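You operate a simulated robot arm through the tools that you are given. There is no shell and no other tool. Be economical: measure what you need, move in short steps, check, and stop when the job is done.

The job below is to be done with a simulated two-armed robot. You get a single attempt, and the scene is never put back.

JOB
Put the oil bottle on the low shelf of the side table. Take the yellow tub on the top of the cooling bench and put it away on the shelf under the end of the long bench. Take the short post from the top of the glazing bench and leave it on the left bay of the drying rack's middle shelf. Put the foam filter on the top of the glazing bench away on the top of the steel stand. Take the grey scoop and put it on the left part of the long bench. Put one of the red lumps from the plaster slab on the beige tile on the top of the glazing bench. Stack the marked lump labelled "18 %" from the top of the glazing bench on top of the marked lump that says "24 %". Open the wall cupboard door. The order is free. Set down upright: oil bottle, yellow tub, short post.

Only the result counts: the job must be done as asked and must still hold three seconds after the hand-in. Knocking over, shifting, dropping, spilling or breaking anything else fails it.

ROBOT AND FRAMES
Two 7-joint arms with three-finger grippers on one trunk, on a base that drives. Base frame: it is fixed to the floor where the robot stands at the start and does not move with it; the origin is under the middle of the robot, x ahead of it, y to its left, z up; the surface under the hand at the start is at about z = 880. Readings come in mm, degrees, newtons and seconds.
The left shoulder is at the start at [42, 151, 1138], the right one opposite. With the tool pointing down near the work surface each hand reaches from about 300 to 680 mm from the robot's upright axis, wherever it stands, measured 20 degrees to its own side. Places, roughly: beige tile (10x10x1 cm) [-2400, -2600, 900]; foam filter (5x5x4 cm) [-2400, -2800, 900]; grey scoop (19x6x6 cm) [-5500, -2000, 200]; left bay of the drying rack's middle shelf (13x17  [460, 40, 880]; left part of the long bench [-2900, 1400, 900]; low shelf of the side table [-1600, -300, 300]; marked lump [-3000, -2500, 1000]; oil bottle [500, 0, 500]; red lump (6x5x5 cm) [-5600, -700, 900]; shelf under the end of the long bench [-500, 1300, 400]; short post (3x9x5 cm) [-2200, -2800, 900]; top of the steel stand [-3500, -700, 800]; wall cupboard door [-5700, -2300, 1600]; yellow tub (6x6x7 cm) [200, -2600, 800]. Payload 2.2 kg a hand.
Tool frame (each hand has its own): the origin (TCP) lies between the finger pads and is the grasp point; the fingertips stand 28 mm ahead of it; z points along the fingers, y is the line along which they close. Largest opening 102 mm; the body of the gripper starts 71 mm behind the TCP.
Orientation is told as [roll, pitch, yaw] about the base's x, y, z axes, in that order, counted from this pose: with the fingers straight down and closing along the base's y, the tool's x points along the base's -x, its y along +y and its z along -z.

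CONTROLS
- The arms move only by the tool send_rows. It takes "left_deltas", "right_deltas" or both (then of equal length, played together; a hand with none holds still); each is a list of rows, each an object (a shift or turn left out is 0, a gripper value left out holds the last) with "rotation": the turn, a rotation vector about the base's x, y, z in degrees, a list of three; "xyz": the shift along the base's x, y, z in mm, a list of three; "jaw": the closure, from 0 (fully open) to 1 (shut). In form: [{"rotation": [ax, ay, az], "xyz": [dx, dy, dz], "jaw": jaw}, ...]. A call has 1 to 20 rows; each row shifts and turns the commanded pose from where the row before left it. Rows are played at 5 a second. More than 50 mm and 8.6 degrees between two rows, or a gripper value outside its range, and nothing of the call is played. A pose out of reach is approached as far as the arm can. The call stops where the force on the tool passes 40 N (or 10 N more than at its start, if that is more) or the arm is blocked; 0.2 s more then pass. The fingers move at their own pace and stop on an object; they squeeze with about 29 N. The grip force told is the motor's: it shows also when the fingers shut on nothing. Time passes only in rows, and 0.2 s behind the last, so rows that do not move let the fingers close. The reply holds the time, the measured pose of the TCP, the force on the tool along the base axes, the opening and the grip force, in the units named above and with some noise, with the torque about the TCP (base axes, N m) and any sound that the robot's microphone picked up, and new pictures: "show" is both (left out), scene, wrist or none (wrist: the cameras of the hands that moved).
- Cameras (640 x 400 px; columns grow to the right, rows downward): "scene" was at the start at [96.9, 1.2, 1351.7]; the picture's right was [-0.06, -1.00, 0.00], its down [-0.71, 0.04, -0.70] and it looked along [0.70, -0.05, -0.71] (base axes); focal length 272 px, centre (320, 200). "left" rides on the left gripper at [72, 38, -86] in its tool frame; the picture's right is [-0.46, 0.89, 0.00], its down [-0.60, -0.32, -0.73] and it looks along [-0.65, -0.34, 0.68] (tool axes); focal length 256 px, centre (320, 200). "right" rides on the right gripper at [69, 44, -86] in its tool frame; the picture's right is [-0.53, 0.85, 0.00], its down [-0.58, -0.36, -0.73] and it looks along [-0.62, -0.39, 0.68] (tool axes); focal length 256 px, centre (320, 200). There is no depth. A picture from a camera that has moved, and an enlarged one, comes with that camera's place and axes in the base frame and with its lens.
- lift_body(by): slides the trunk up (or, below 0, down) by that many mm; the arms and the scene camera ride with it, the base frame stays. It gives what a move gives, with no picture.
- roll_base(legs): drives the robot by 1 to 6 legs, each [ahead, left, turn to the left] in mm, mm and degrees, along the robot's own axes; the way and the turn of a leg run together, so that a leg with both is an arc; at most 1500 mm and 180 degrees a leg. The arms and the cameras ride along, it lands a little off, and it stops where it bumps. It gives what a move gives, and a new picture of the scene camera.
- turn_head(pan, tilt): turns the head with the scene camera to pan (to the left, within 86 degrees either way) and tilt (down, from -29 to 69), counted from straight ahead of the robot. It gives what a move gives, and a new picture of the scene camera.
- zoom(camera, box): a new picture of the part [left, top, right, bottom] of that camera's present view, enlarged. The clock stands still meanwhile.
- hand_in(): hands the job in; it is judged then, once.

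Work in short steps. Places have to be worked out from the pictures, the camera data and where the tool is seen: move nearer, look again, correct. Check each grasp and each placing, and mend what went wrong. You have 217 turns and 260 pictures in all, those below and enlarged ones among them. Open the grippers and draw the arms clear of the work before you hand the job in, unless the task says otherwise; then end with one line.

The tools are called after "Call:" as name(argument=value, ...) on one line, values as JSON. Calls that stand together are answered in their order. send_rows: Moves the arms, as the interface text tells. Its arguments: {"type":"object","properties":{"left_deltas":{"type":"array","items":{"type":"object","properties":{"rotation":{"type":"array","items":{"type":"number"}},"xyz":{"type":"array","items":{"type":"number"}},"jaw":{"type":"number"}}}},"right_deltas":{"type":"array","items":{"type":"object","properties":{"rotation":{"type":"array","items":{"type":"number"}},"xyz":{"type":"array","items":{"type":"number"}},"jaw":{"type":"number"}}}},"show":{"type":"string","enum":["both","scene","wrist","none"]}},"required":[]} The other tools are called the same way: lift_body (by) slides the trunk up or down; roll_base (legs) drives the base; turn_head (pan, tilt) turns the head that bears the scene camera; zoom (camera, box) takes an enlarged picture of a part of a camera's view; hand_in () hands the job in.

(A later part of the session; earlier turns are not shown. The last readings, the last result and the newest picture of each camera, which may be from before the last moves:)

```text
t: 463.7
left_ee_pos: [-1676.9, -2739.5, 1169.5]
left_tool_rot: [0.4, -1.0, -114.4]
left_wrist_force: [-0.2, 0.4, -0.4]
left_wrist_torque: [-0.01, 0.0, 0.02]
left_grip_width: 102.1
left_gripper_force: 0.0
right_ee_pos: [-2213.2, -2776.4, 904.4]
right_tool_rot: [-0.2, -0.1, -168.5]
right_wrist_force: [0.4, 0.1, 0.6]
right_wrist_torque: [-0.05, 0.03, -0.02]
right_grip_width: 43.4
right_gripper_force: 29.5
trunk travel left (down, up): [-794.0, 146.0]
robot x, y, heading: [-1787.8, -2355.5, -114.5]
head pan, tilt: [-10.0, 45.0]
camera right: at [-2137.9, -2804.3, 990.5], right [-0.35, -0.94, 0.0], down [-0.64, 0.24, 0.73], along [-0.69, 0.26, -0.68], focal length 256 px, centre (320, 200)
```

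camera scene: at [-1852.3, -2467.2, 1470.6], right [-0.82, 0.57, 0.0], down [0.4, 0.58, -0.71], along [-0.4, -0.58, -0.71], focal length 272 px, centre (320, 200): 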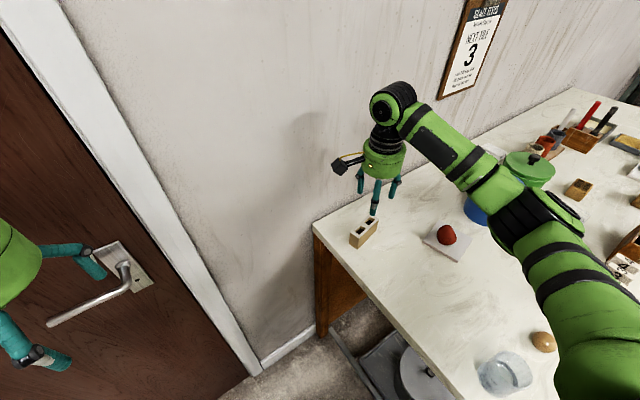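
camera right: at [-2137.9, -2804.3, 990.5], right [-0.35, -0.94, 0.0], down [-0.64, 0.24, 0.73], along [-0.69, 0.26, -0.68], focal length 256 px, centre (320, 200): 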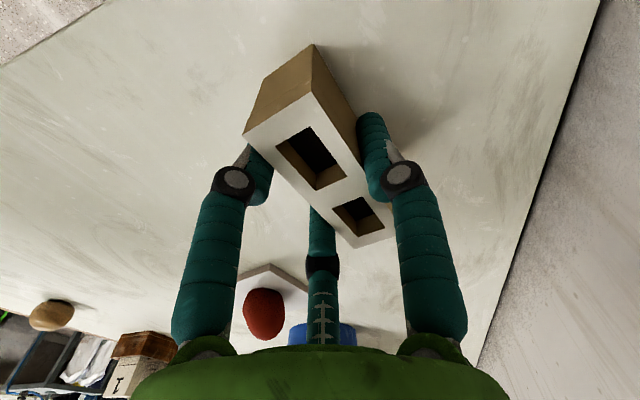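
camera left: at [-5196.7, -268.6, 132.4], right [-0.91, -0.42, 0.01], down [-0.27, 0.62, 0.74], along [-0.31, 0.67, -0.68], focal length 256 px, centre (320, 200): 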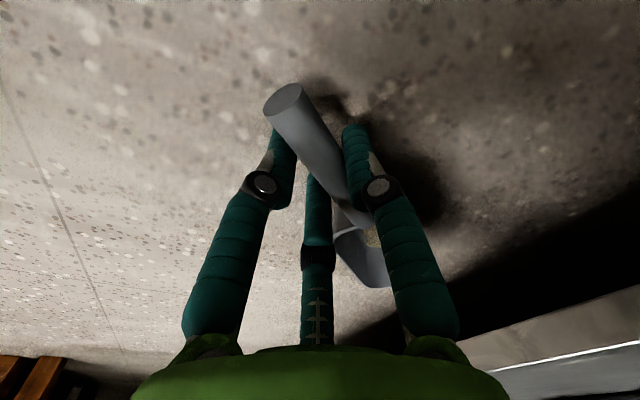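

Post gripped. Lift, retract, then drive toward the drying rack.

Call:
send_rows(right_deltas=[{"xyz": [0, 0, 30]}, {"xyz": [0, 0, 40]}, {"xyz": [0, 0, 40]}, {"xyz": [0, 0, 40]}, {"xyz": [14, 26, 0], "rotation": [0, 0, 7.7]}, {"xyz": [14, 26, 0], "rotation": [0, 0, 7.7]}, {"xyz": [14, 26, 0], "rotation": [0, 0, 7.7]}, {"xyz": [14, 26, 0], "rotation": [0, 0, 7.7]}, {"xyz": [14, 26, 0], "rotation": [0, 0, 7.7]}, {"xyz": [14, 26, 0], "rotation": [0, 0, 7.7]}, {"xyz": [14, 29, 0], "rotation": [0, 0, 7.7]}], show="none")

Call:
turn_head(pan=0, tilt=25)

Call:
roll_base(legs=[[-58, 127, 0], [0, 0, 24], [-650, 0, 0], [0, 0, 90], [1050, 0, 0]])

```text
t: 466.1
left_ee_pos: [-1677.4, -2737.5, 1168.8]
left_tool_rot: [0.3, -1.0, -114.5]
left_wrist_force: [0.6, 0.1, 0.1]
left_wrist_torque: [0.0, 0.0, 0.04]
left_grip_width: 102.2
left_gripper_force: 0.0
right_ee_pos: [-2115.5, -2589.0, 1054.5]
right_tool_rot: [-0.2, -0.2, -114.4]
right_wrist_force: [0.6, 0.1, -0.4]
right_wrist_torque: [0.0, 0.01, 0.0]
right_grip_width: 43.1
right_gripper_force: 28.8
trunk travel left (down, up): [-794.0, 146.0]
robot x, y, heading: [-1785.6, -2356.8, -114.9]
head pan, tilt: [-10.0, 45.0]
```

```text
t: 467.0
left_ee_pos: [-1676.5, -2739.1, 1168.3]
left_tool_rot: [0.3, -0.9, -114.5]
left_wrist_force: [0.3, 0.5, -0.2]
left_wrist_torque: [-0.02, 0.01, -0.03]
left_grip_width: 102.0
left_gripper_force: 0.0
right_ee_pos: [-2117.0, -2590.9, 1053.3]
right_tool_rot: [-0.2, -0.1, -114.5]
right_wrist_force: [0.0, 0.2, -1.3]
right_wrist_torque: [0.0, -0.01, 0.06]
right_grip_width: 43.0
right_gripper_force: 28.5
trunk travel left (down, up): [-794.0, 146.0]
robot x, y, heading: [-1784.6, -2355.6, -114.6]
head pan, tilt: [0.0, 25.0]
camera scene: at [-1844.8, -2485.0, 1501.0], right [-0.91, 0.42, 0.0], down [0.18, 0.38, -0.91], along [-0.38, -0.82, -0.42], focal length 272 px, centre (320, 200)
```

scene: 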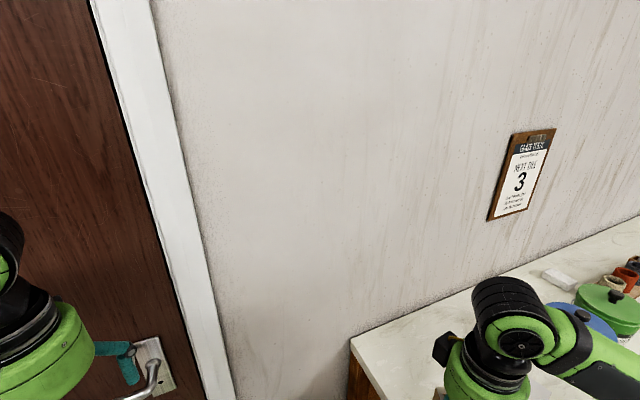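

```text
t: 481.6
left_ee_pos: [-269.4, -1486.4, 1169.0]
left_tool_rot: [0.3, -1.0, -1.8]
left_wrist_force: [0.5, 0.3, -1.1]
left_wrist_torque: [0.02, 0.0, 0.0]
left_grip_width: 102.1
left_gripper_force: 0.1
right_ee_pos: [-236.6, -1948.5, 1054.0]
right_tool_rot: [-0.2, 0.0, -1.8]
right_wrist_force: [0.1, -0.6, -1.3]
right_wrist_torque: [-0.01, 0.01, -0.01]
right_grip_width: 43.4
right_gripper_force: 28.9
trunk travel left (down, up): [-794.0, 146.0]
robot x, y, heading: [-580.4, -1734.0, -2.1]
head pan, tilt: [0.0, 25.0]
camera scene: at [-438.0, -1740.1, 1501.2], right [-0.03, -1.0, 0.0], down [-0.42, 0.01, -0.91], along [0.91, -0.03, -0.42], focal length 272 px, centre (320, 200)
```

scene: 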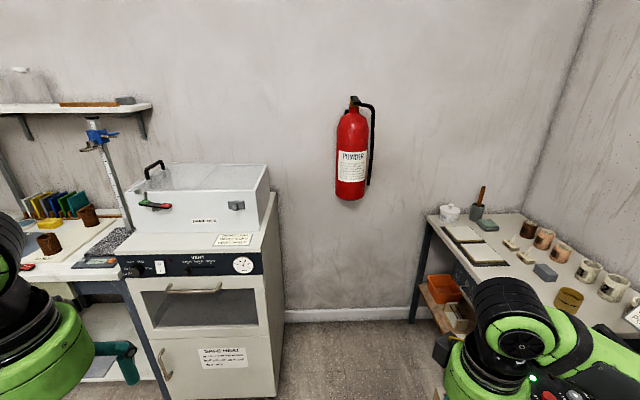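

The tub (mustard pot) is on the corner bench to the right. First deliver the post: strafe north to the rack.

Call:
roll_base(legs=[[0, 735, 2], [0, 735, 0], [420, 0, 0]])

```text
t: 491.4
left_ee_pos: [144.9, -7.0, 1169.9]
left_tool_rot: [0.3, -1.0, 0.6]
left_wrist_force: [-0.1, -0.3, 0.3]
left_wrist_torque: [0.0, 0.0, 0.0]
left_grip_width: 102.2
left_gripper_force: 0.0
right_ee_pos: [197.5, -467.3, 1054.6]
right_tool_rot: [-0.2, -0.2, 0.7]
right_wrist_force: [-0.4, 0.4, -0.2]
right_wrist_torque: [-0.03, 0.0, -0.03]
right_grip_width: 43.1
right_gripper_force: 29.2
trunk travel left (down, up): [-794.0, 146.0]
robot x, y, heading: [-151.9, -267.4, 0.8]
head pan, tilt: [0.0, 25.0]
camera scene: at [-12.8, -266.5, 1501.3], right [0.01, -1.0, 0.0], down [-0.42, 0.0, -0.91], along [0.91, 0.01, -0.42], focal length 272 px, centre (320, 200)
```

scene: 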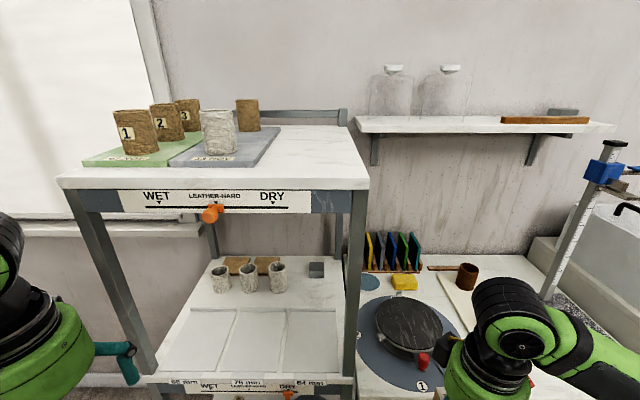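

Left bay spans x 381–557, y -25…108. Shift north so the right hand faces it, lower the trunk 105 to pass under the top shelf, then approach.

Call:
roll_base(legs=[[0, 485, -0.8]])

Call:
lift_body(by=-105)

Call:
turn_head(pan=-15, tilt=40)

```text
t: 494.2
left_ee_pos: [149.2, 473.6, 1170.5]
left_tool_rot: [0.4, -1.0, -0.2]
left_wrist_force: [0.2, 0.0, 0.0]
left_wrist_torque: [0.01, -0.02, 0.01]
left_grip_width: 102.2
left_gripper_force: 0.0
right_ee_pos: [195.2, 12.8, 1052.7]
right_tool_rot: [-0.1, -0.1, -0.2]
right_wrist_force: [0.1, -0.5, -0.4]
right_wrist_torque: [-0.01, 0.01, 0.02]
right_grip_width: 43.1
right_gripper_force: 28.4
trunk travel left (down, up): [-794.0, 146.0]
robot x, y, heading: [-154.1, 218.9, -0.5]
head pan, tilt: [0.0, 25.0]
camera scene: at [-11.5, 215.9, 1501.1], right [-0.01, -1.0, 0.0], down [-0.42, 0.0, -0.91], along [0.91, -0.01, -0.42], focal length 272 px, centre (320, 200)
```

scene: 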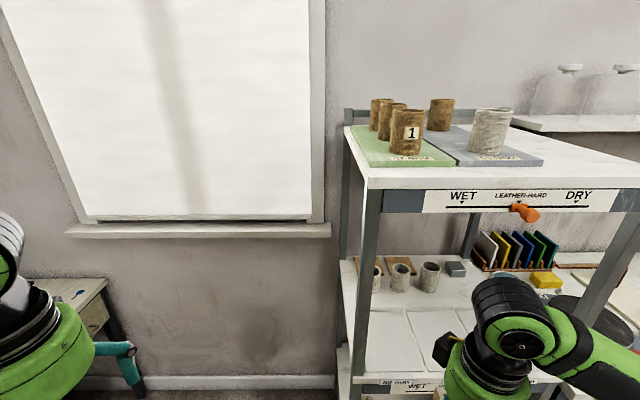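

```text
t: 495.6
left_ee_pos: [150.0, 475.1, 1064.8]
left_tool_rot: [0.3, -0.9, -0.2]
left_wrist_force: [0.3, 0.3, 0.4]
left_wrist_torque: [0.0, 0.01, -0.01]
left_grip_width: 102.0
left_gripper_force: 0.2
right_ee_pos: [196.5, 13.7, 948.1]
right_tool_rot: [-0.2, -0.2, -0.2]
right_wrist_force: [0.8, 0.5, -0.6]
right_wrist_torque: [0.01, 0.01, 0.01]
right_grip_width: 42.7
right_gripper_force: 29.1
trunk travel left (down, up): [-689.0, 251.0]
robot x, y, heading: [-152.1, 220.6, -0.6]
head pan, tilt: [0.0, 25.0]
```

```text
t: 496.4
left_ee_pos: [149.8, 475.0, 1064.8]
left_tool_rot: [0.2, -0.9, -0.2]
left_wrist_force: [0.2, -1.4, 0.1]
left_wrist_torque: [-0.01, 0.01, -0.02]
left_grip_width: 101.9
left_gripper_force: 0.1
right_ee_pos: [196.1, 13.9, 948.6]
right_tool_rot: [-0.1, 0.0, -0.1]
right_wrist_force: [0.3, 0.6, -1.4]
right_wrist_torque: [-0.01, 0.02, 0.0]
right_grip_width: 43.2
right_gripper_force: 28.9
trunk travel left (down, up): [-689.0, 251.0]
robot x, y, heading: [-153.9, 219.3, -0.4]
head pan, tilt: [-15.0, 40.0]
camera scene: at [-21.7, 195.6, 1372.8], right [-0.26, -0.96, 0.0], down [-0.62, 0.17, -0.77], along [0.74, -0.2, -0.64], focal length 272 px, centre (320, 200)
```

scene: 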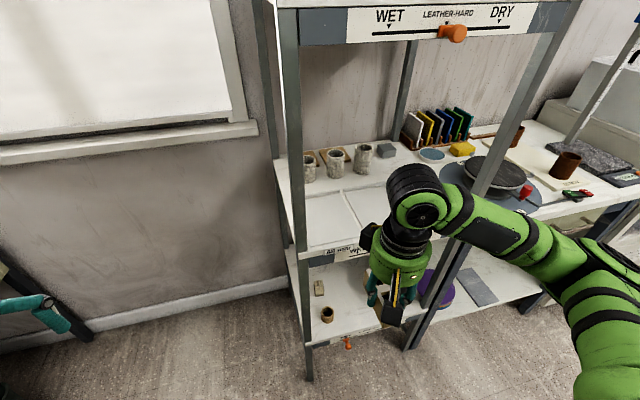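

Keep y≈13 (clear of the left upright). Drive 150 ahead and reach in to x≈465.

Call:
roll_base(legs=[[150, 0, 0]])

Call:
send_rows(right_deltas=[{"xyz": [30, 0, 0]}, {"xyz": [30, 0, 0]}, {"xyz": [30, 0, 0]}, {"xyz": [28, 0, -5]}, {}], show="scene")

```text
t: 497.7
left_ee_pos: [295.0, 475.2, 1064.9]
left_tool_rot: [0.3, -1.0, -0.2]
left_wrist_force: [1.0, 0.0, 0.8]
left_wrist_torque: [0.04, 0.0, 0.01]
left_grip_width: 102.0
left_gripper_force: 0.0
right_ee_pos: [341.9, 14.2, 949.1]
right_tool_rot: [-0.2, -0.3, -0.1]
right_wrist_force: [-1.2, -0.1, -1.1]
right_wrist_torque: [-0.02, -0.02, 0.0]
right_grip_width: 43.0
right_gripper_force: 29.0
trunk travel left (down, up): [-689.0, 251.0]
robot x, y, heading: [-5.8, 216.5, -0.3]
head pan, tilt: [-15.0, 40.0]
camera scene: at [123.3, 194.7, 1373.0], right [-0.27, -0.96, 0.0], down [-0.62, 0.17, -0.77], along [0.74, -0.2, -0.64], focal length 272 px, centre (320, 200)
```

scene: 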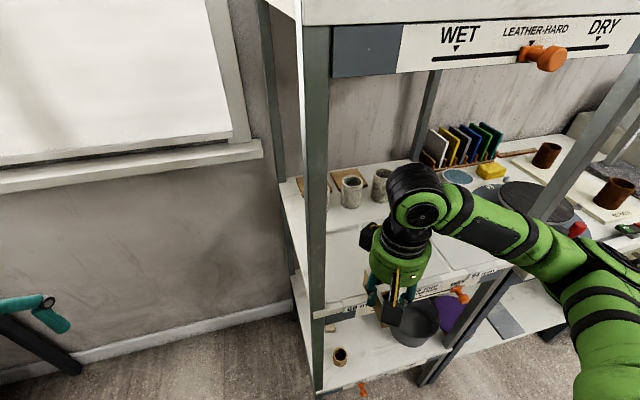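

```text
t: 498.9
left_ee_pos: [296.3, 474.4, 1065.9]
left_tool_rot: [0.3, -1.0, -0.2]
left_wrist_force: [-0.9, -0.6, -0.4]
left_wrist_torque: [0.02, 0.01, 0.0]
left_grip_width: 102.0
left_gripper_force: 0.1
right_ee_pos: [460.5, 13.7, 944.3]
right_tool_rot: [-0.1, -0.1, -0.1]
right_wrist_force: [0.2, 0.1, -1.3]
right_wrist_torque: [-0.02, -0.01, -0.02]
right_grip_width: 42.9
right_gripper_force: 28.8
trunk travel left (down, up): [-689.0, 251.0]
robot x, y, heading: [-4.0, 217.5, -0.5]
head pan, tilt: [-15.0, 40.0]
camera scene: at [124.7, 194.4, 1372.8], right [-0.27, -0.96, 0.0], down [-0.62, 0.17, -0.77], along [0.74, -0.2, -0.64], focal length 272 px, centre (320, 200)
```

scene: 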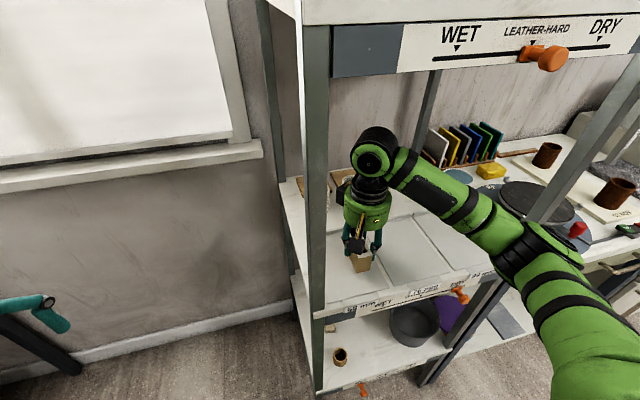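

Post is over the left bay. Lower to contact.

Call:
send_rows(right_deltas=[{"xyz": [4, 3, -8]}, {"xyz": [0, 0, -6]}, {"xyz": [0, 0, -4]}, {}], show="none")

Call:
send_rows(right_deltas=[{"xyz": [0, 0, -3]}, {"xyz": [0, 0, -2]}, {}], show="none")

```text
t: 499.9
left_ee_pos: [294.9, 475.5, 1065.0]
left_tool_rot: [0.3, -1.0, -0.2]
left_wrist_force: [-0.6, -0.2, 0.3]
left_wrist_torque: [-0.01, 0.02, -0.02]
left_grip_width: 102.0
left_gripper_force: 0.1
right_ee_pos: [465.2, 17.1, 928.2]
right_tool_rot: [-0.1, -0.3, -0.2]
right_wrist_force: [1.8, -2.7, 12.3]
right_wrist_torque: [0.23, 0.48, 0.07]
right_grip_width: 42.9
right_gripper_force: 29.2
trunk travel left (down, up): [-689.0, 251.0]
robot x, y, heading: [-5.1, 213.4, -0.5]
head pan, tilt: [-15.0, 40.0]
```

```text
t: 500.7
left_ee_pos: [292.9, 473.9, 1066.4]
left_tool_rot: [0.4, -1.1, -0.1]
left_wrist_force: [-0.6, -0.6, 0.4]
left_wrist_torque: [-0.01, -0.04, -0.02]
left_grip_width: 101.9
left_gripper_force: 0.0
right_ee_pos: [463.9, 15.3, 923.8]
right_tool_rot: [0.0, -0.6, -0.3]
right_wrist_force: [3.6, -4.2, 27.3]
right_wrist_torque: [0.23, -0.23, -0.04]
right_grip_width: 43.1
right_gripper_force: 29.2
trunk travel left (down, up): [-689.0, 251.0]
robot x, y, heading: [-7.2, 220.6, -0.3]
head pan, tilt: [-15.0, 40.0]
```

Firm contact (27 N). Relieve slightly, release, and rise.

Call:
send_rows(right_deltas=[{"xyz": [0, 0, 3]}, {"jaw": 0.45}, {"jaw": 0.3}, {"xyz": [0, 0, 20]}, {"xyz": [0, 0, 35]}, {"xyz": [-20, 0, 20]}, {"xyz": [-35, 0, 0]}, {"xyz": [-35, 0, 0]}, {"xyz": [-35, 0, 0]}], show="none")

Call:
roll_base(legs=[[-350, 0, 0]])

Call:
zoom(camera="scene", box=[270, 130, 430, 230])

```text
t: 502.7
left_ee_pos: [294.6, 474.5, 1065.5]
left_tool_rot: [0.3, -1.0, -0.3]
left_wrist_force: [0.4, 1.1, 0.0]
left_wrist_torque: [-0.01, -0.03, 0.01]
left_grip_width: 102.0
left_gripper_force: 0.2
right_ee_pos: [338.0, 16.5, 998.7]
right_tool_rot: [-0.2, -0.1, -0.2]
right_wrist_force: [0.3, -0.5, 0.3]
right_wrist_torque: [0.01, -0.05, -0.01]
right_grip_width: 71.5
right_gripper_force: 0.0
trunk travel left (down, up): [-689.0, 251.0]
robot x, y, heading: [-6.0, 217.3, -0.4]
head pan, tilt: [-15.0, 40.0]
```

```text
t: 505.0
left_ee_pos: [-52.1, 476.9, 1064.7]
left_tool_rot: [0.3, -1.0, -0.1]
left_wrist_force: [0.7, -0.3, -0.2]
left_wrist_torque: [-0.02, 0.05, -0.01]
left_grip_width: 101.9
left_gripper_force: 0.0
right_ee_pos: [-6.9, 18.5, 997.7]
right_tool_rot: [-0.2, -0.1, 0.0]
right_wrist_force: [-1.2, -0.3, -0.2]
right_wrist_torque: [-0.03, 0.0, -0.01]
right_grip_width: 71.6
right_gripper_force: 0.0
trunk travel left (down, up): [-689.0, 251.0]
robot x, y, heading: [-358.7, 222.2, -0.3]
head pan, tilt: [-15.0, 40.0]
camera scene: at [-222.0, 196.8, 1372.7], right [-0.26, -0.96, 0.0], down [-0.62, 0.17, -0.77], along [0.74, -0.2, -0.64], focal length 272 px, centre (320, 200)
```

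scene: 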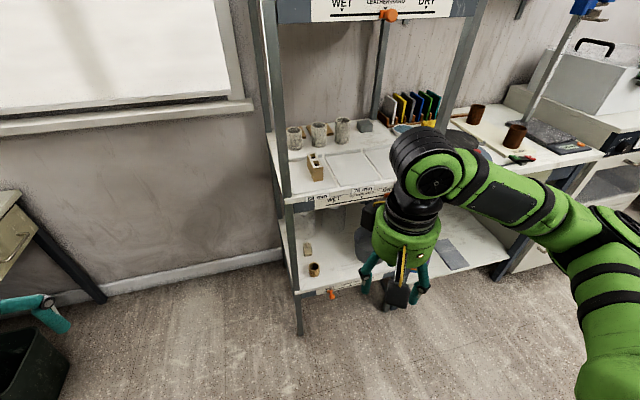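

```text
4.00 times, centred on (350, 180) of scene
camera zoom: at [-222.0, 196.8, 1372.7], right [-0.26, -0.96, 0.0], down [-0.62, 0.17, -0.77], along [0.74, -0.2, -0.64], focal length 1087 px, centre (200, 280)
```

zoom: 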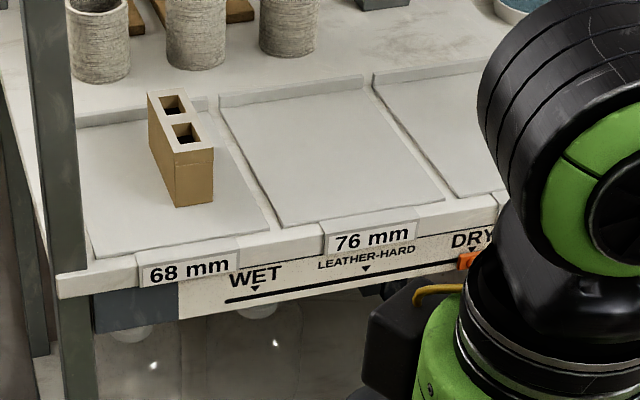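

Post stands upright in the left bay. Now the tub: drive south and look at the cooling bench corner.

Call:
turn_head(pan=0, tilt=30)

Call:
roll_base(legs=[[-250, 0, 0], [0, -950, 0], [0, -870, 0], [350, 0, 0], [0, 0, -60]])

```text
t: 505.8
left_ee_pos: [-51.9, 477.4, 1064.4]
left_tool_rot: [0.3, -1.0, 0.0]
left_wrist_force: [-0.7, 0.2, -0.1]
left_wrist_torque: [0.03, -0.01, -0.07]
left_grip_width: 102.2
left_gripper_force: 0.1
right_ee_pos: [-8.7, 19.0, 998.3]
right_tool_rot: [-0.2, -0.1, -0.1]
right_wrist_force: [-0.7, 0.5, -0.6]
right_wrist_torque: [-0.02, -0.02, -0.05]
right_grip_width: 71.5
right_gripper_force: 0.1
trunk travel left (down, up): [-689.0, 251.0]
robot x, y, heading: [-360.0, 215.6, -0.4]
head pan, tilt: [0.0, 30.0]
camera scene: at [-214.8, 218.7, 1388.2], right [-0.01, -1.0, 0.0], down [-0.5, 0.0, -0.87], along [0.87, -0.01, -0.5], focal length 272 px, centre (320, 200)
```

scene: 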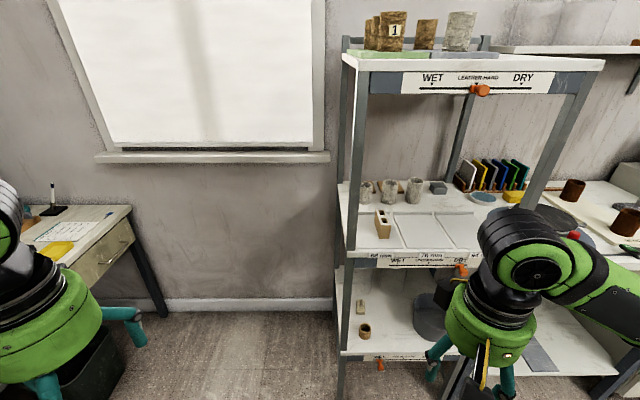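

```text
t: 520.9
left_ee_pos: [103.4, -1739.8, 1064.2]
left_tool_rot: [0.3, -1.1, -59.9]
left_wrist_force: [0.3, -0.4, -0.3]
left_wrist_torque: [-0.01, 0.0, 0.02]
left_grip_width: 102.2
left_gripper_force: 0.1
right_ee_pos: [-269.3, -2009.4, 998.5]
right_tool_rot: [-0.2, -0.2, -59.8]
right_wrist_force: [0.4, -0.2, -0.5]
right_wrist_torque: [0.02, 0.01, -0.03]
right_grip_width: 71.5
right_gripper_force: 0.1
trunk travel left (down, up): [-689.0, 251.0]
robot x, y, heading: [-269.1, -1608.3, -59.7]
head pan, tilt: [0.0, 30.0]
camera scene: at [-200.7, -1728.4, 1388.2], right [-0.87, -0.5, 0.0], down [-0.25, 0.43, -0.87], along [0.43, -0.75, -0.5], focal length 272 px, centre (320, 200)
```

scene: 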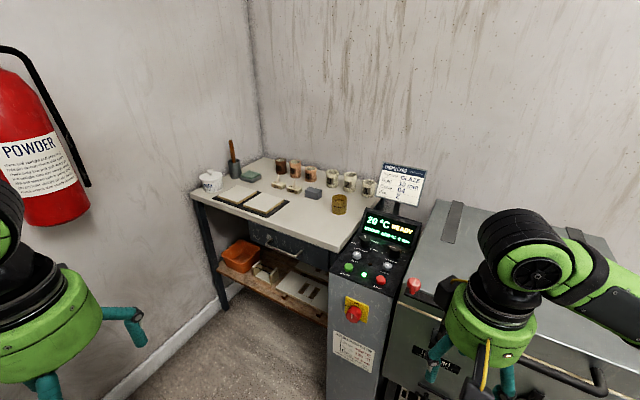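

The tub is at ≈(210,-2592) behind the kiln's control pedestal. I'll reach it with the right hand from (290,-2000), heading -45°, tilting the hand 30°. Raise the trunk for the left elbow, then drive through the gap.

Call:
lift_body(by=200)

Call:
turn_head(pan=-40, tilt=45)

Call:
roll_base(legs=[[0, 0, 14.7], [469, 182, 0], [203, -64, 0]])

```text
t: 523.0
left_ee_pos: [102.7, -1740.8, 1264.2]
left_tool_rot: [0.3, -1.0, -59.8]
left_wrist_force: [-0.3, 0.4, -1.1]
left_wrist_torque: [0.02, 0.01, 0.03]
left_grip_width: 102.0
left_gripper_force: 0.1
right_ee_pos: [-269.3, -2009.6, 1198.9]
right_tool_rot: [-0.2, -0.1, -59.8]
right_wrist_force: [0.3, -0.8, 0.1]
right_wrist_torque: [-0.02, 0.01, 0.01]
right_grip_width: 71.3
right_gripper_force: 0.0
trunk travel left (down, up): [-889.0, 51.0]
robot x, y, heading: [-273.5, -1606.3, -60.3]
head pan, tilt: [0.0, 30.0]
```

```text
t: 524.1
left_ee_pos: [103.5, -1738.9, 1264.3]
left_tool_rot: [0.3, -1.0, -59.8]
left_wrist_force: [-0.2, 1.3, 0.0]
left_wrist_torque: [0.0, 0.01, -0.02]
left_grip_width: 101.9
left_gripper_force: 0.1
right_ee_pos: [-270.1, -2008.3, 1197.6]
right_tool_rot: [-0.3, 0.0, -59.8]
right_wrist_force: [-0.6, 0.1, 0.3]
right_wrist_torque: [0.01, 0.0, 0.0]
right_grip_width: 71.5
right_gripper_force: 0.0
trunk travel left (down, up): [-889.0, 51.0]
robot x, y, heading: [-274.8, -1605.9, -60.0]
head pan, tilt: [-40.0, 45.0]
camera scene: at [-260.1, -1730.1, 1565.6], right [-0.98, 0.17, 0.0], down [0.12, 0.7, -0.71], along [-0.12, -0.7, -0.71], focal length 272 px, centre (320, 200)
```

scene: 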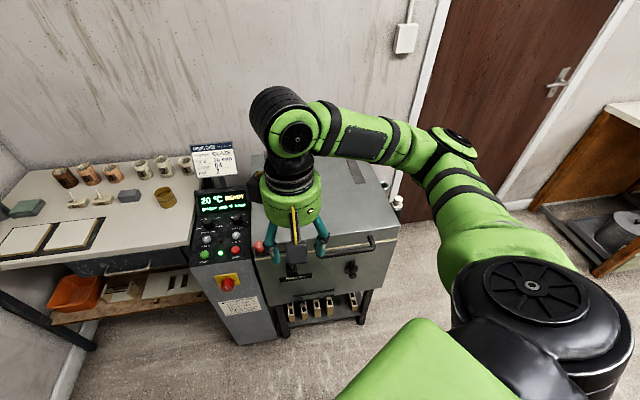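

```text
t: 529.2
left_ee_pos: [681.3, -2028.1, 1265.6]
left_tool_rot: [0.3, -1.2, -44.9]
left_wrist_force: [-0.9, 1.7, 0.2]
left_wrist_torque: [-0.05, -0.01, 0.01]
left_grip_width: 102.1
left_gripper_force: 0.0
right_ee_pos: [389.7, -2385.6, 1199.6]
right_tool_rot: [-0.3, -0.3, -44.9]
right_wrist_force: [0.5, 1.0, 0.5]
right_wrist_torque: [-0.04, 0.0, 0.01]
right_grip_width: 71.2
right_gripper_force: 0.1
trunk travel left (down, up): [-889.0, 51.0]
robot x, y, heading: [284.6, -2002.8, -45.1]
head pan, tilt: [-40.0, 45.0]
camera scene: at [325.8, -2112.2, 1566.0], right [-1.0, -0.08, 0.0], down [-0.06, 0.7, -0.71], along [0.06, -0.71, -0.7], focal length 272 px, centre (320, 200)
```

scene: 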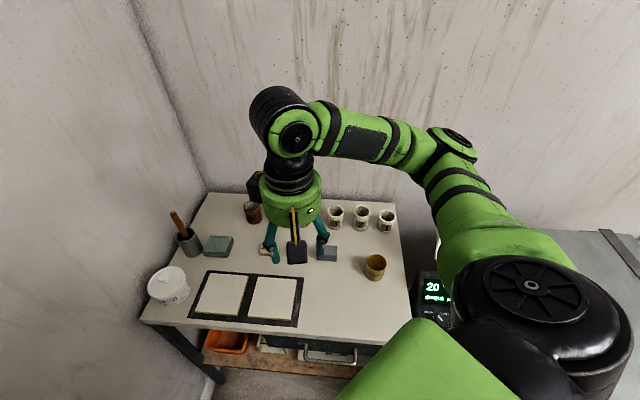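

Triangulated tub: (199,-2570), centre z≈831 (bench ≈796). Lower the trunk 150 and bring the right hand there with yaw -90° and 30° tilt.

Call:
lift_body(by=-150)

Call:
send_rows(right_deltas=[{"xyz": [-24, -14, 0], "rotation": [0, 0, -7.5], "jaw": 0}, {"xyz": [-24, -14, 0], "rotation": [0, 0, -7.5]}, {"xyz": [-24, -14, 0], "rotation": [0, 0, -7.5]}, {"xyz": [-24, -14, 0], "rotation": [0, 0, -7.5]}, {"xyz": [-24, -14, -10], "rotation": [0, 0, -7.5]}, {"xyz": [-24, -14, -20], "rotation": [0, 0, -7.5]}, {"xyz": [-24, -14, -20], "rotation": [-7.5, 0, 0]}, {"xyz": [-23, -14, -20], "rotation": [-7.5, 0, 0]}, {"xyz": [0, -14, -20], "rotation": [-7.5, 0, 0]}, {"xyz": [0, -13, -20], "rotation": [-7.5, 0, 0]}, {}], show="both")

```text
t: 530.9
left_ee_pos: [677.0, -2028.6, 1114.2]
left_tool_rot: [0.4, -0.8, -45.1]
left_wrist_force: [0.0, 0.4, 0.7]
left_wrist_torque: [-0.01, 0.02, -0.02]
left_grip_width: 101.8
left_gripper_force: 0.1
right_ee_pos: [386.2, -2385.6, 1048.6]
right_tool_rot: [-0.1, -0.4, -44.9]
right_wrist_force: [-0.9, 0.8, 0.1]
right_wrist_torque: [-0.01, -0.01, 0.0]
right_grip_width: 71.2
right_gripper_force: 0.0
trunk travel left (down, up): [-739.0, 201.0]
robot x, y, heading: [285.3, -2002.3, -45.1]
head pan, tilt: [-40.0, 45.0]
```

```text
t: 533.3
left_ee_pos: [675.9, -2027.4, 1113.6]
left_tool_rot: [0.6, -0.9, -45.3]
left_wrist_force: [-0.1, -0.6, -0.7]
left_wrist_torque: [-0.01, 0.0, 0.03]
left_grip_width: 101.7
left_gripper_force: 0.2
right_ee_pos: [197.2, -2526.9, 938.3]
right_tool_rot: [0.0, -30.2, -89.9]
right_wrist_force: [0.6, 0.8, -0.1]
right_wrist_torque: [-0.03, -0.02, 0.01]
right_grip_width: 101.9
right_gripper_force: 0.1
trunk travel left (down, up): [-739.0, 201.0]
robot x, y, heading: [288.8, -2002.5, -45.1]
head pan, tilt: [-40.0, 45.0]
camera scene: at [323.6, -2113.7, 1415.8], right [-1.0, -0.08, 0.0], down [-0.06, 0.7, -0.71], along [0.06, -0.71, -0.71], focal length 272 px, centre (320, 200)
camera right: at [239.6, -2423.3, 978.9], right [0.85, -0.46, 0.27], down [-0.36, -0.13, 0.92], along [-0.39, -0.88, -0.28], focal length 256 px, centre (320, 200)
```

scene: 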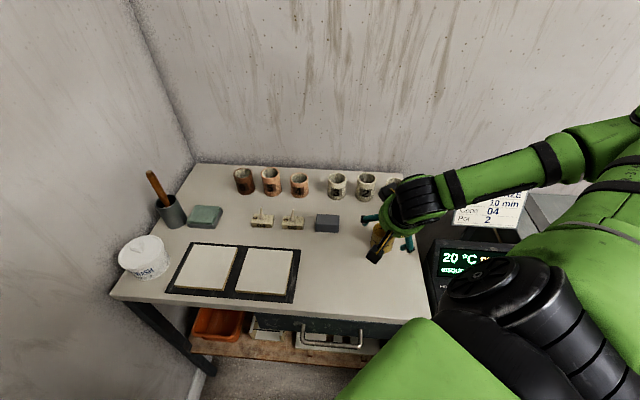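
right: 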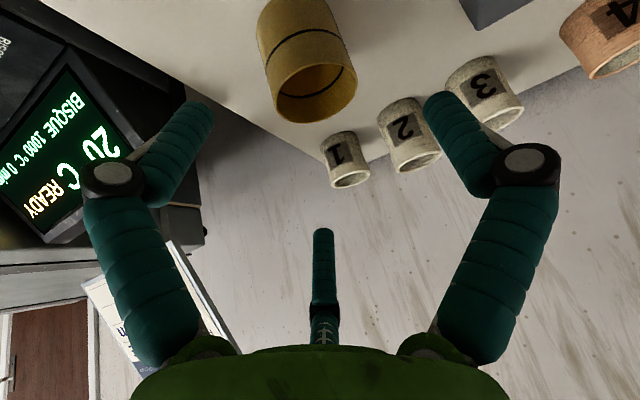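

Tub centre ≈(198,-2566). Align on the tilted approach line with a reduced opening and advance along the tool axis.

Call:
send_rows(right_deltas=[{"xyz": [1, 16, 0], "jaw": 0.27}, {}, {"xyz": [0, -14, -24]}, {"xyz": [0, -14, -24]}, {"xyz": [0, -14, -24]}, {}], show="wrist")

```text
t: 534.7
left_ee_pos: [676.0, -2027.9, 1115.1]
left_tool_rot: [0.5, -0.8, -45.4]
left_wrist_force: [-0.4, -0.2, -0.4]
left_wrist_torque: [0.01, 0.03, -0.02]
left_grip_width: 102.0
left_gripper_force: 0.1
right_ee_pos: [197.9, -2567.4, 862.0]
right_tool_rot: [0.0, -30.2, -90.1]
right_wrist_force: [0.6, 0.0, 0.0]
right_wrist_torque: [0.0, 0.0, 0.02]
right_grip_width: 74.5
right_gripper_force: 0.0
right hand out of reach, approached as far as the arm can: row 1
trunk travel left (down, up): [-739.0, 201.0]
robot x, y, heading: [287.0, -2000.5, -44.9]
head pan, tilt: [-40.0, 45.0]
camera right: at [241.6, -2463.5, 902.6], right [0.85, -0.46, 0.27], down [-0.36, -0.13, 0.92], along [-0.39, -0.88, -0.28], focal length 256 px, centre (320, 200)
```

right: 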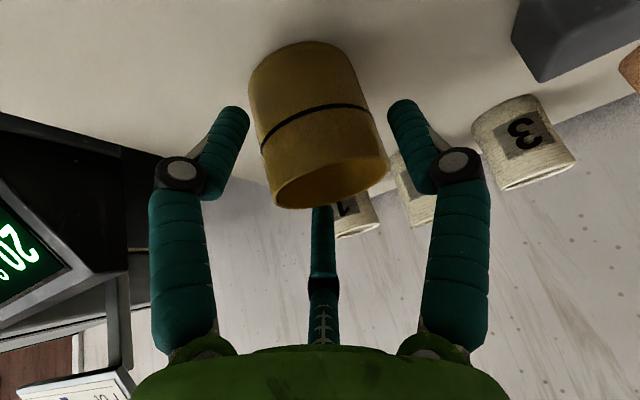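

Tub is between the fingers. Nudge +6 x, lower 20 and close.

Call:
send_rows(right_deltas=[{"xyz": [6, 3, 0]}, {"xyz": [0, 0, -10]}, {"xyz": [0, 0, -9]}, {"jaw": 0.5}, {"jaw": 0.6}, {"jaw": 0.6}], show="wrist")

```text
t: 536.1
left_ee_pos: [675.9, -2027.1, 1115.3]
left_tool_rot: [0.4, -0.9, -45.3]
left_wrist_force: [0.2, 0.3, 0.6]
left_wrist_torque: [0.0, -0.02, 0.02]
left_grip_width: 101.7
left_gripper_force: 0.1
right_ee_pos: [205.6, -2562.9, 843.0]
right_tool_rot: [0.1, -30.3, -89.9]
right_wrist_force: [-0.7, 1.6, 11.9]
right_wrist_torque: [0.24, 0.02, -0.01]
right_grip_width: 67.6
right_gripper_force: 29.0
trunk travel left (down, up): [-739.0, 201.0]
robot x, y, heading: [284.8, -2000.0, -44.9]
head pan, tilt: [-40.0, 45.0]
camera right: at [248.0, -2460.2, 883.9], right [0.85, -0.46, 0.27], down [-0.37, -0.13, 0.92], along [-0.39, -0.88, -0.28], focal length 256 px, centre (320, 200)
```

right: 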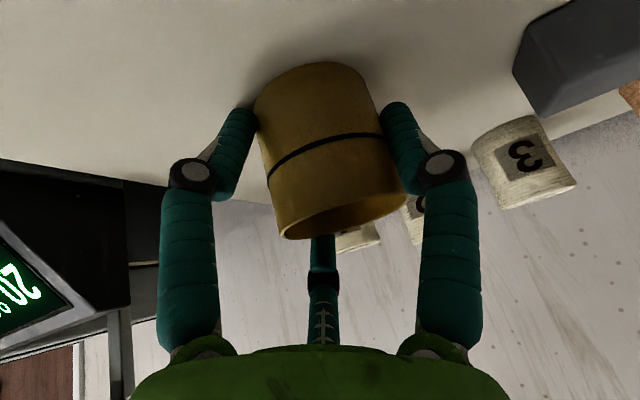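

Gripped. Lift gently and check that it hangs upright.

Call:
send_rows(right_deltas=[{"xyz": [0, 0, 8]}, {"xyz": [0, 0, 15]}, {"xyz": [0, 0, 25]}, {"xyz": [0, 0, 30]}, {}], show="wrist")

```text
t: 537.3
left_ee_pos: [676.4, -2027.5, 1114.2]
left_tool_rot: [0.5, -1.0, -45.2]
left_wrist_force: [0.2, -0.2, 0.5]
left_wrist_torque: [0.0, 0.01, 0.01]
left_grip_width: 102.2
left_gripper_force: 0.1
right_ee_pos: [204.2, -2563.9, 921.9]
right_tool_rot: [0.0, -30.2, -90.0]
right_wrist_force: [0.3, 0.2, -0.6]
right_wrist_torque: [0.01, 0.0, 0.0]
right_grip_width: 67.5
right_gripper_force: 29.4
trunk travel left (down, up): [-739.0, 201.0]
robot x, y, heading: [284.5, -2000.3, -45.2]
head pan, tilt: [-40.0, 45.0]
camera right: at [247.6, -2459.4, 961.9], right [0.85, -0.46, 0.27], down [-0.36, -0.13, 0.92], along [-0.39, -0.88, -0.28], focal length 256 px, centre (320, 200)
```

right: 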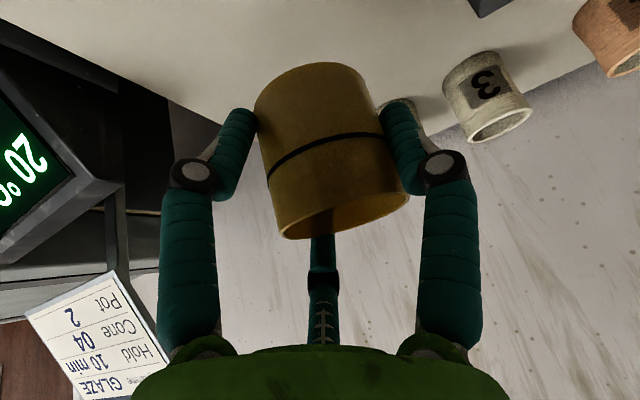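

Tub held upright. Retract the hand next to the body (yaw back +45°), raise the trunk, and drive out through the gap.

Call:
send_rows(right_deltas=[{"xyz": [10, 10, 30], "rotation": [0, 0, 7.5]}, {"xyz": [30, 25, 20], "rotation": [0, 0, 7.5]}, {"xyz": [30, 25, 20], "rotation": [0, 0, 7.5]}, {"xyz": [30, 28, 20], "rotation": [0, 0, 7.5]}, {"xyz": [32, 30, 10], "rotation": [0, 0, 7.5]}, {"xyz": [32, 30, 0], "rotation": [0, 0, 7.5]}, {"xyz": [22, 26, 0]}], show="none")

Call:
lift_body(by=180)

Call:
roll_base(legs=[[-203, 64, 0], [-469, -182, 0]])

```text
t: 538.9
left_ee_pos: [676.1, -2027.9, 1116.0]
left_tool_rot: [0.5, -1.1, -45.3]
left_wrist_force: [-0.5, -0.4, -0.2]
left_wrist_torque: [-0.02, 0.01, 0.01]
left_grip_width: 101.7
left_gripper_force: 0.0
right_ee_pos: [415.1, -2446.4, 1018.9]
right_tool_rot: [-0.3, -30.3, -44.9]
right_wrist_force: [0.5, -0.5, -0.1]
right_wrist_torque: [-0.04, 0.03, 0.01]
right_grip_width: 66.9
right_gripper_force: 28.3
right hand out of reach, approached as far as the arm can: row 3, 4, 5, 6, 7
trunk travel left (down, up): [-739.0, 201.0]
robot x, y, heading: [284.1, -2002.6, -45.2]
head pan, tilt: [-40.0, 45.0]
```

```text
t: 539.6
left_ee_pos: [657.0, -2016.5, 1138.6]
left_tool_rot: [1.7, 1.3, -48.1]
left_wrist_force: [-1.8, -0.7, -0.8]
left_wrist_torque: [0.0, -0.15, -0.04]
left_grip_width: 102.2
left_gripper_force: 0.0
right_ee_pos: [414.1, -2447.6, 1051.8]
right_tool_rot: [0.0, -30.1, -44.8]
right_wrist_force: [2.6, -3.8, -1.4]
right_wrist_torque: [0.21, 0.23, 0.0]
right_grip_width: 67.0
right_gripper_force: 29.0
trunk travel left (down, up): [-768.0, 172.0]
robot x, y, heading: [282.8, -1999.9, -45.3]
head pan, tilt: [-40.0, 45.0]
stopped: the force on the tool passed its limit at 79 N (the readings are from after the stop); the commanded pose is now the measured one
```

```text
t: 543.8
left_ee_pos: [109.1, -1629.8, 1131.1]
left_tool_rot: [1.4, 1.8, -47.8]
left_wrist_force: [0.0, 0.4, 0.1]
left_wrist_torque: [0.02, 0.03, -0.02]
left_grip_width: 101.8
left_gripper_force: 0.0
right_ee_pos: [-136.1, -2059.0, 1046.9]
right_tool_rot: [-0.2, -29.9, -45.0]
right_wrist_force: [0.1, -0.1, -0.9]
right_wrist_torque: [0.02, 0.03, -0.01]
right_grip_width: 66.5
right_gripper_force: 29.0
trunk travel left (down, up): [-768.0, 172.0]
robot x, y, heading: [-268.0, -1607.1, -45.5]
head pan, tilt: [-40.0, 45.0]
camera scene: at [-226.4, -1726.9, 1444.8], right [-1.0, -0.08, 0.0], down [-0.06, 0.7, -0.71], along [0.06, -0.7, -0.71], focal length 272 px, centre (320, 200)
```

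scene: 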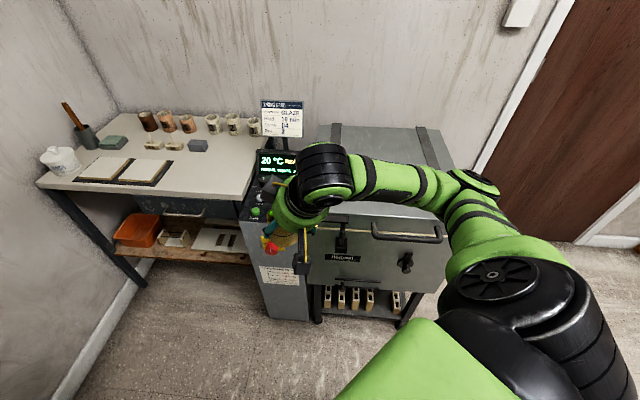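

The tub is out. (A touch on the left hand during the lift stopped it; it drove clear.) Now turn north and drive to the end of the long bench.

Call:
turn_head(pan=10, tilt=30)

Call:
roll_base(legs=[[0, 0, 68], [0, 0, 67.5], [0, 80, 0], [1050, 0, 0], [1000, 0, 0]])

```text
t: 545.0
left_ee_pos: [109.1, -1628.6, 1130.4]
left_tool_rot: [1.4, 1.8, -47.8]
left_wrist_force: [-0.6, 0.1, 0.5]
left_wrist_torque: [0.01, -0.04, 0.0]
left_grip_width: 101.8
left_gripper_force: 0.1
right_ee_pos: [-137.2, -2057.6, 1047.8]
right_tool_rot: [-0.2, -29.9, -44.9]
right_wrist_force: [-0.2, 0.8, -0.8]
right_wrist_torque: [0.03, -0.01, 0.0]
right_grip_width: 66.5
right_gripper_force: 28.7
trunk travel left (down, up): [-768.0, 172.0]
robot x, y, heading: [-267.2, -1610.8, -45.0]
head pan, tilt: [10.0, 30.0]
camera scene: at [-160.4, -1697.7, 1467.5], right [-0.58, -0.82, 0.0], down [-0.41, 0.29, -0.87], along [0.71, -0.5, -0.5], focal length 272 px, centre (320, 200)
```

scene: 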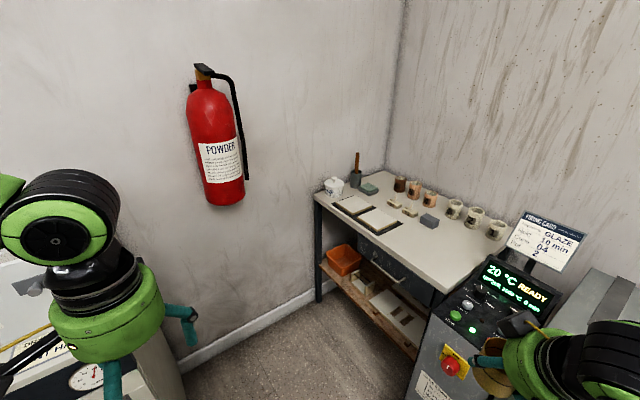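

```text
t: 561.8
left_ee_pos: [-557.7, 732.5, 1129.3]
left_tool_rot: [1.5, 1.7, 85.9]
left_wrist_force: [0.0, -0.1, -0.6]
left_wrist_torque: [-0.02, -0.02, 0.0]
left_grip_width: 101.9
left_gripper_force: 0.1
right_ee_pos: [-76.8, 853.9, 1046.6]
right_tool_rot: [-0.2, -30.0, 88.9]
right_wrist_force: [0.1, 0.2, -0.8]
right_wrist_torque: [-0.01, -0.02, 0.04]
right_grip_width: 64.8
right_gripper_force: 28.5
trunk travel left (down, up): [-768.0, 172.0]
robot x, y, heading: [-309.6, 445.3, 88.4]
head pan, tilt: [10.0, 30.0]
camera scene: at [-319.2, 586.8, 1467.6], right [0.99, 0.15, 0.0], down [0.08, -0.49, -0.87], along [-0.13, 0.86, -0.5], focal length 272 px, centre (320, 200)
```

scene: 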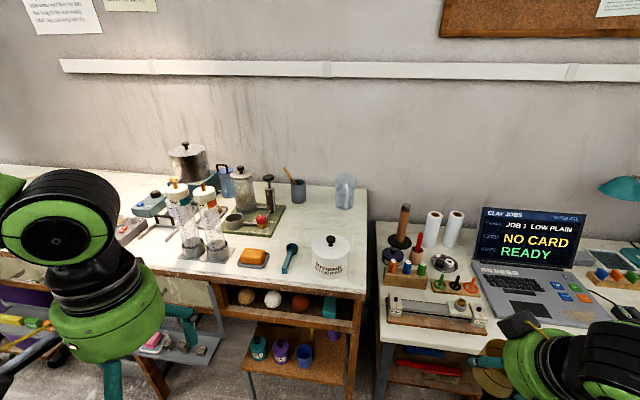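

Zoom on the shelf under the bench end.

Call:
zoom(camera="scene", box=[216, 280, 408, 400])

```text
3.33 times, centred on (312, 340) of scene
camera zoom: at [-319.2, 586.8, 1467.6], right [0.99, 0.15, 0.0], down [0.08, -0.49, -0.87], along [-0.13, 0.86, -0.5], focal length 906 px, centre (347, -267)
```

zoom: 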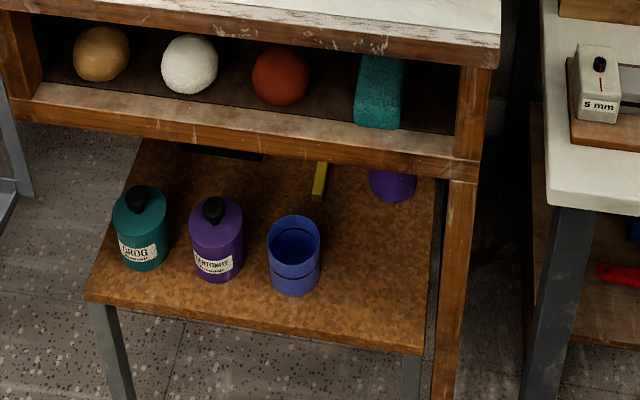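

Free place right of the blue tub: target ≈(-380,1158) on the stool (z≈400), headroom to ≈695. Tuck the left hand to the side, lower the trunk 400, and move to a stand-off in front of it.

Call:
send_rows(left_deltas=[{"xyz": [-34, -33, 0], "rotation": [0, 0, 8]}, {"xyz": [-34, -33, 0], "rotation": [0, 0, 8]}, {"xyz": [-34, -33, 0], "rotation": [0, 0, 8]}, {"xyz": [-34, -33, 0], "rotation": [0, 0, 8]}, {"xyz": [-34, -33, 0], "rotation": [0, 0, 8]}, {"xyz": [-20, -40, 0], "rotation": [0, 0, 8]}], show="none")

Call:
lift_body(by=-400)

Call:
turn_head(pan=-25, tilt=35)

Call:
roll_base(legs=[[0, 313, -3.4], [190, 0, 0]])

```text
t: 563.1
left_ee_pos: [-754.9, 540.7, 1139.0]
left_tool_rot: [1.2, 1.9, 134.1]
left_wrist_force: [-0.5, -0.5, 0.2]
left_wrist_torque: [0.05, -0.01, 0.04]
left_grip_width: 101.9
left_gripper_force: 0.1
left hand out of reach, approached as far as the arm can: row 1, 2
right_ee_pos: [-78.0, 851.9, 1048.4]
right_tool_rot: [-0.2, -30.0, 89.1]
right_wrist_force: [0.0, -0.4, 0.5]
right_wrist_torque: [0.0, -0.03, 0.0]
right_grip_width: 64.7
right_gripper_force: 29.1
trunk travel left (down, up): [-768.0, 172.0]
robot x, y, heading: [-308.5, 449.2, 88.4]
head pan, tilt: [10.0, 30.0]
```

```text
t: 567.0
left_ee_pos: [-752.8, 542.5, 740.0]
left_tool_rot: [1.4, 1.8, 133.9]
left_wrist_force: [0.1, 0.4, -0.1]
left_wrist_torque: [-0.03, 0.03, 0.01]
left_grip_width: 101.9
left_gripper_force: 0.1
right_ee_pos: [-76.6, 855.9, 646.3]
right_tool_rot: [-0.3, -29.9, 88.9]
right_wrist_force: [-0.1, 0.6, -0.6]
right_wrist_torque: [0.01, 0.0, -0.03]
right_grip_width: 64.5
right_gripper_force: 28.7
trunk travel left (down, up): [-368.0, 572.0]
robot x, y, heading: [-311.2, 445.7, 88.4]
head pan, tilt: [10.0, 30.0]
```

```text
t: 568.0
left_ee_pos: [-752.4, 542.6, 740.3]
left_tool_rot: [1.4, 1.8, 134.0]
left_wrist_force: [0.4, 0.6, -0.2]
left_wrist_torque: [-0.02, 0.01, -0.03]
left_grip_width: 102.0
left_gripper_force: 0.1
right_ee_pos: [-77.0, 855.3, 645.5]
right_tool_rot: [-0.2, -29.8, 88.9]
right_wrist_force: [-0.1, -0.3, -0.8]
right_wrist_torque: [-0.02, 0.03, -0.02]
right_grip_width: 64.1
right_gripper_force: 29.1
trunk travel left (down, up): [-368.0, 572.0]
robot x, y, heading: [-307.6, 448.8, 88.4]
head pan, tilt: [-25.0, 35.0]
camera scene: at [-266.6, 577.0, 1059.7], right [0.9, -0.44, 0.0], down [-0.25, -0.51, -0.82], along [0.36, 0.73, -0.57], focal length 272 px, centre (320, 200)
```

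scene: 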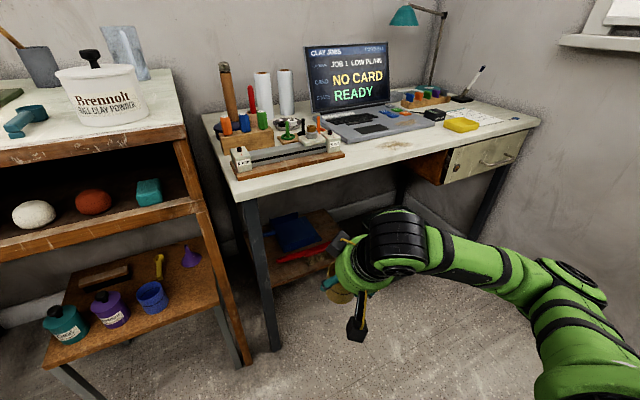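

```text
t: 571.2
left_ee_pos: [-1044.8, 774.6, 740.5]
left_tool_rot: [1.4, 1.8, 130.7]
left_wrist_force: [0.0, 0.5, -0.2]
left_wrist_torque: [-0.06, 0.01, -0.03]
left_grip_width: 102.2
left_gripper_force: 0.0
right_ee_pos: [-353.5, 1046.3, 646.7]
right_tool_rot: [-0.1, -29.9, 85.6]
right_wrist_force: [-0.6, 0.4, -0.4]
right_wrist_torque: [-0.02, -0.02, 0.01]
right_grip_width: 64.2
right_gripper_force: 29.3
trunk travel left (down, up): [-368.0, 572.0]
robot x, y, heading: [-608.0, 650.1, 85.1]
head pan, tilt: [-25.0, 35.0]
camera scene: at [-557.8, 780.3, 1059.6], right [0.87, -0.49, 0.0], down [-0.28, -0.5, -0.82], along [0.41, 0.71, -0.57], focal length 272 px, centre (320, 200)
```

scene: 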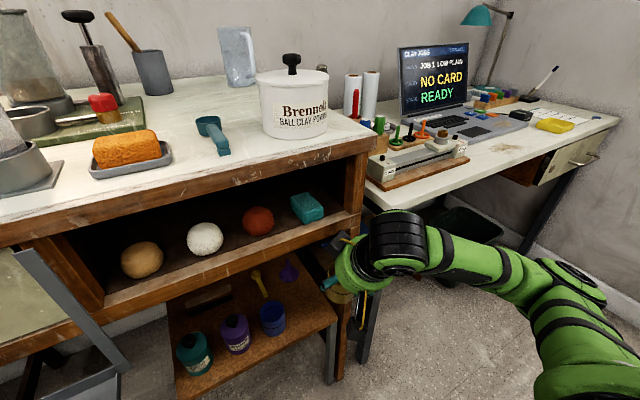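

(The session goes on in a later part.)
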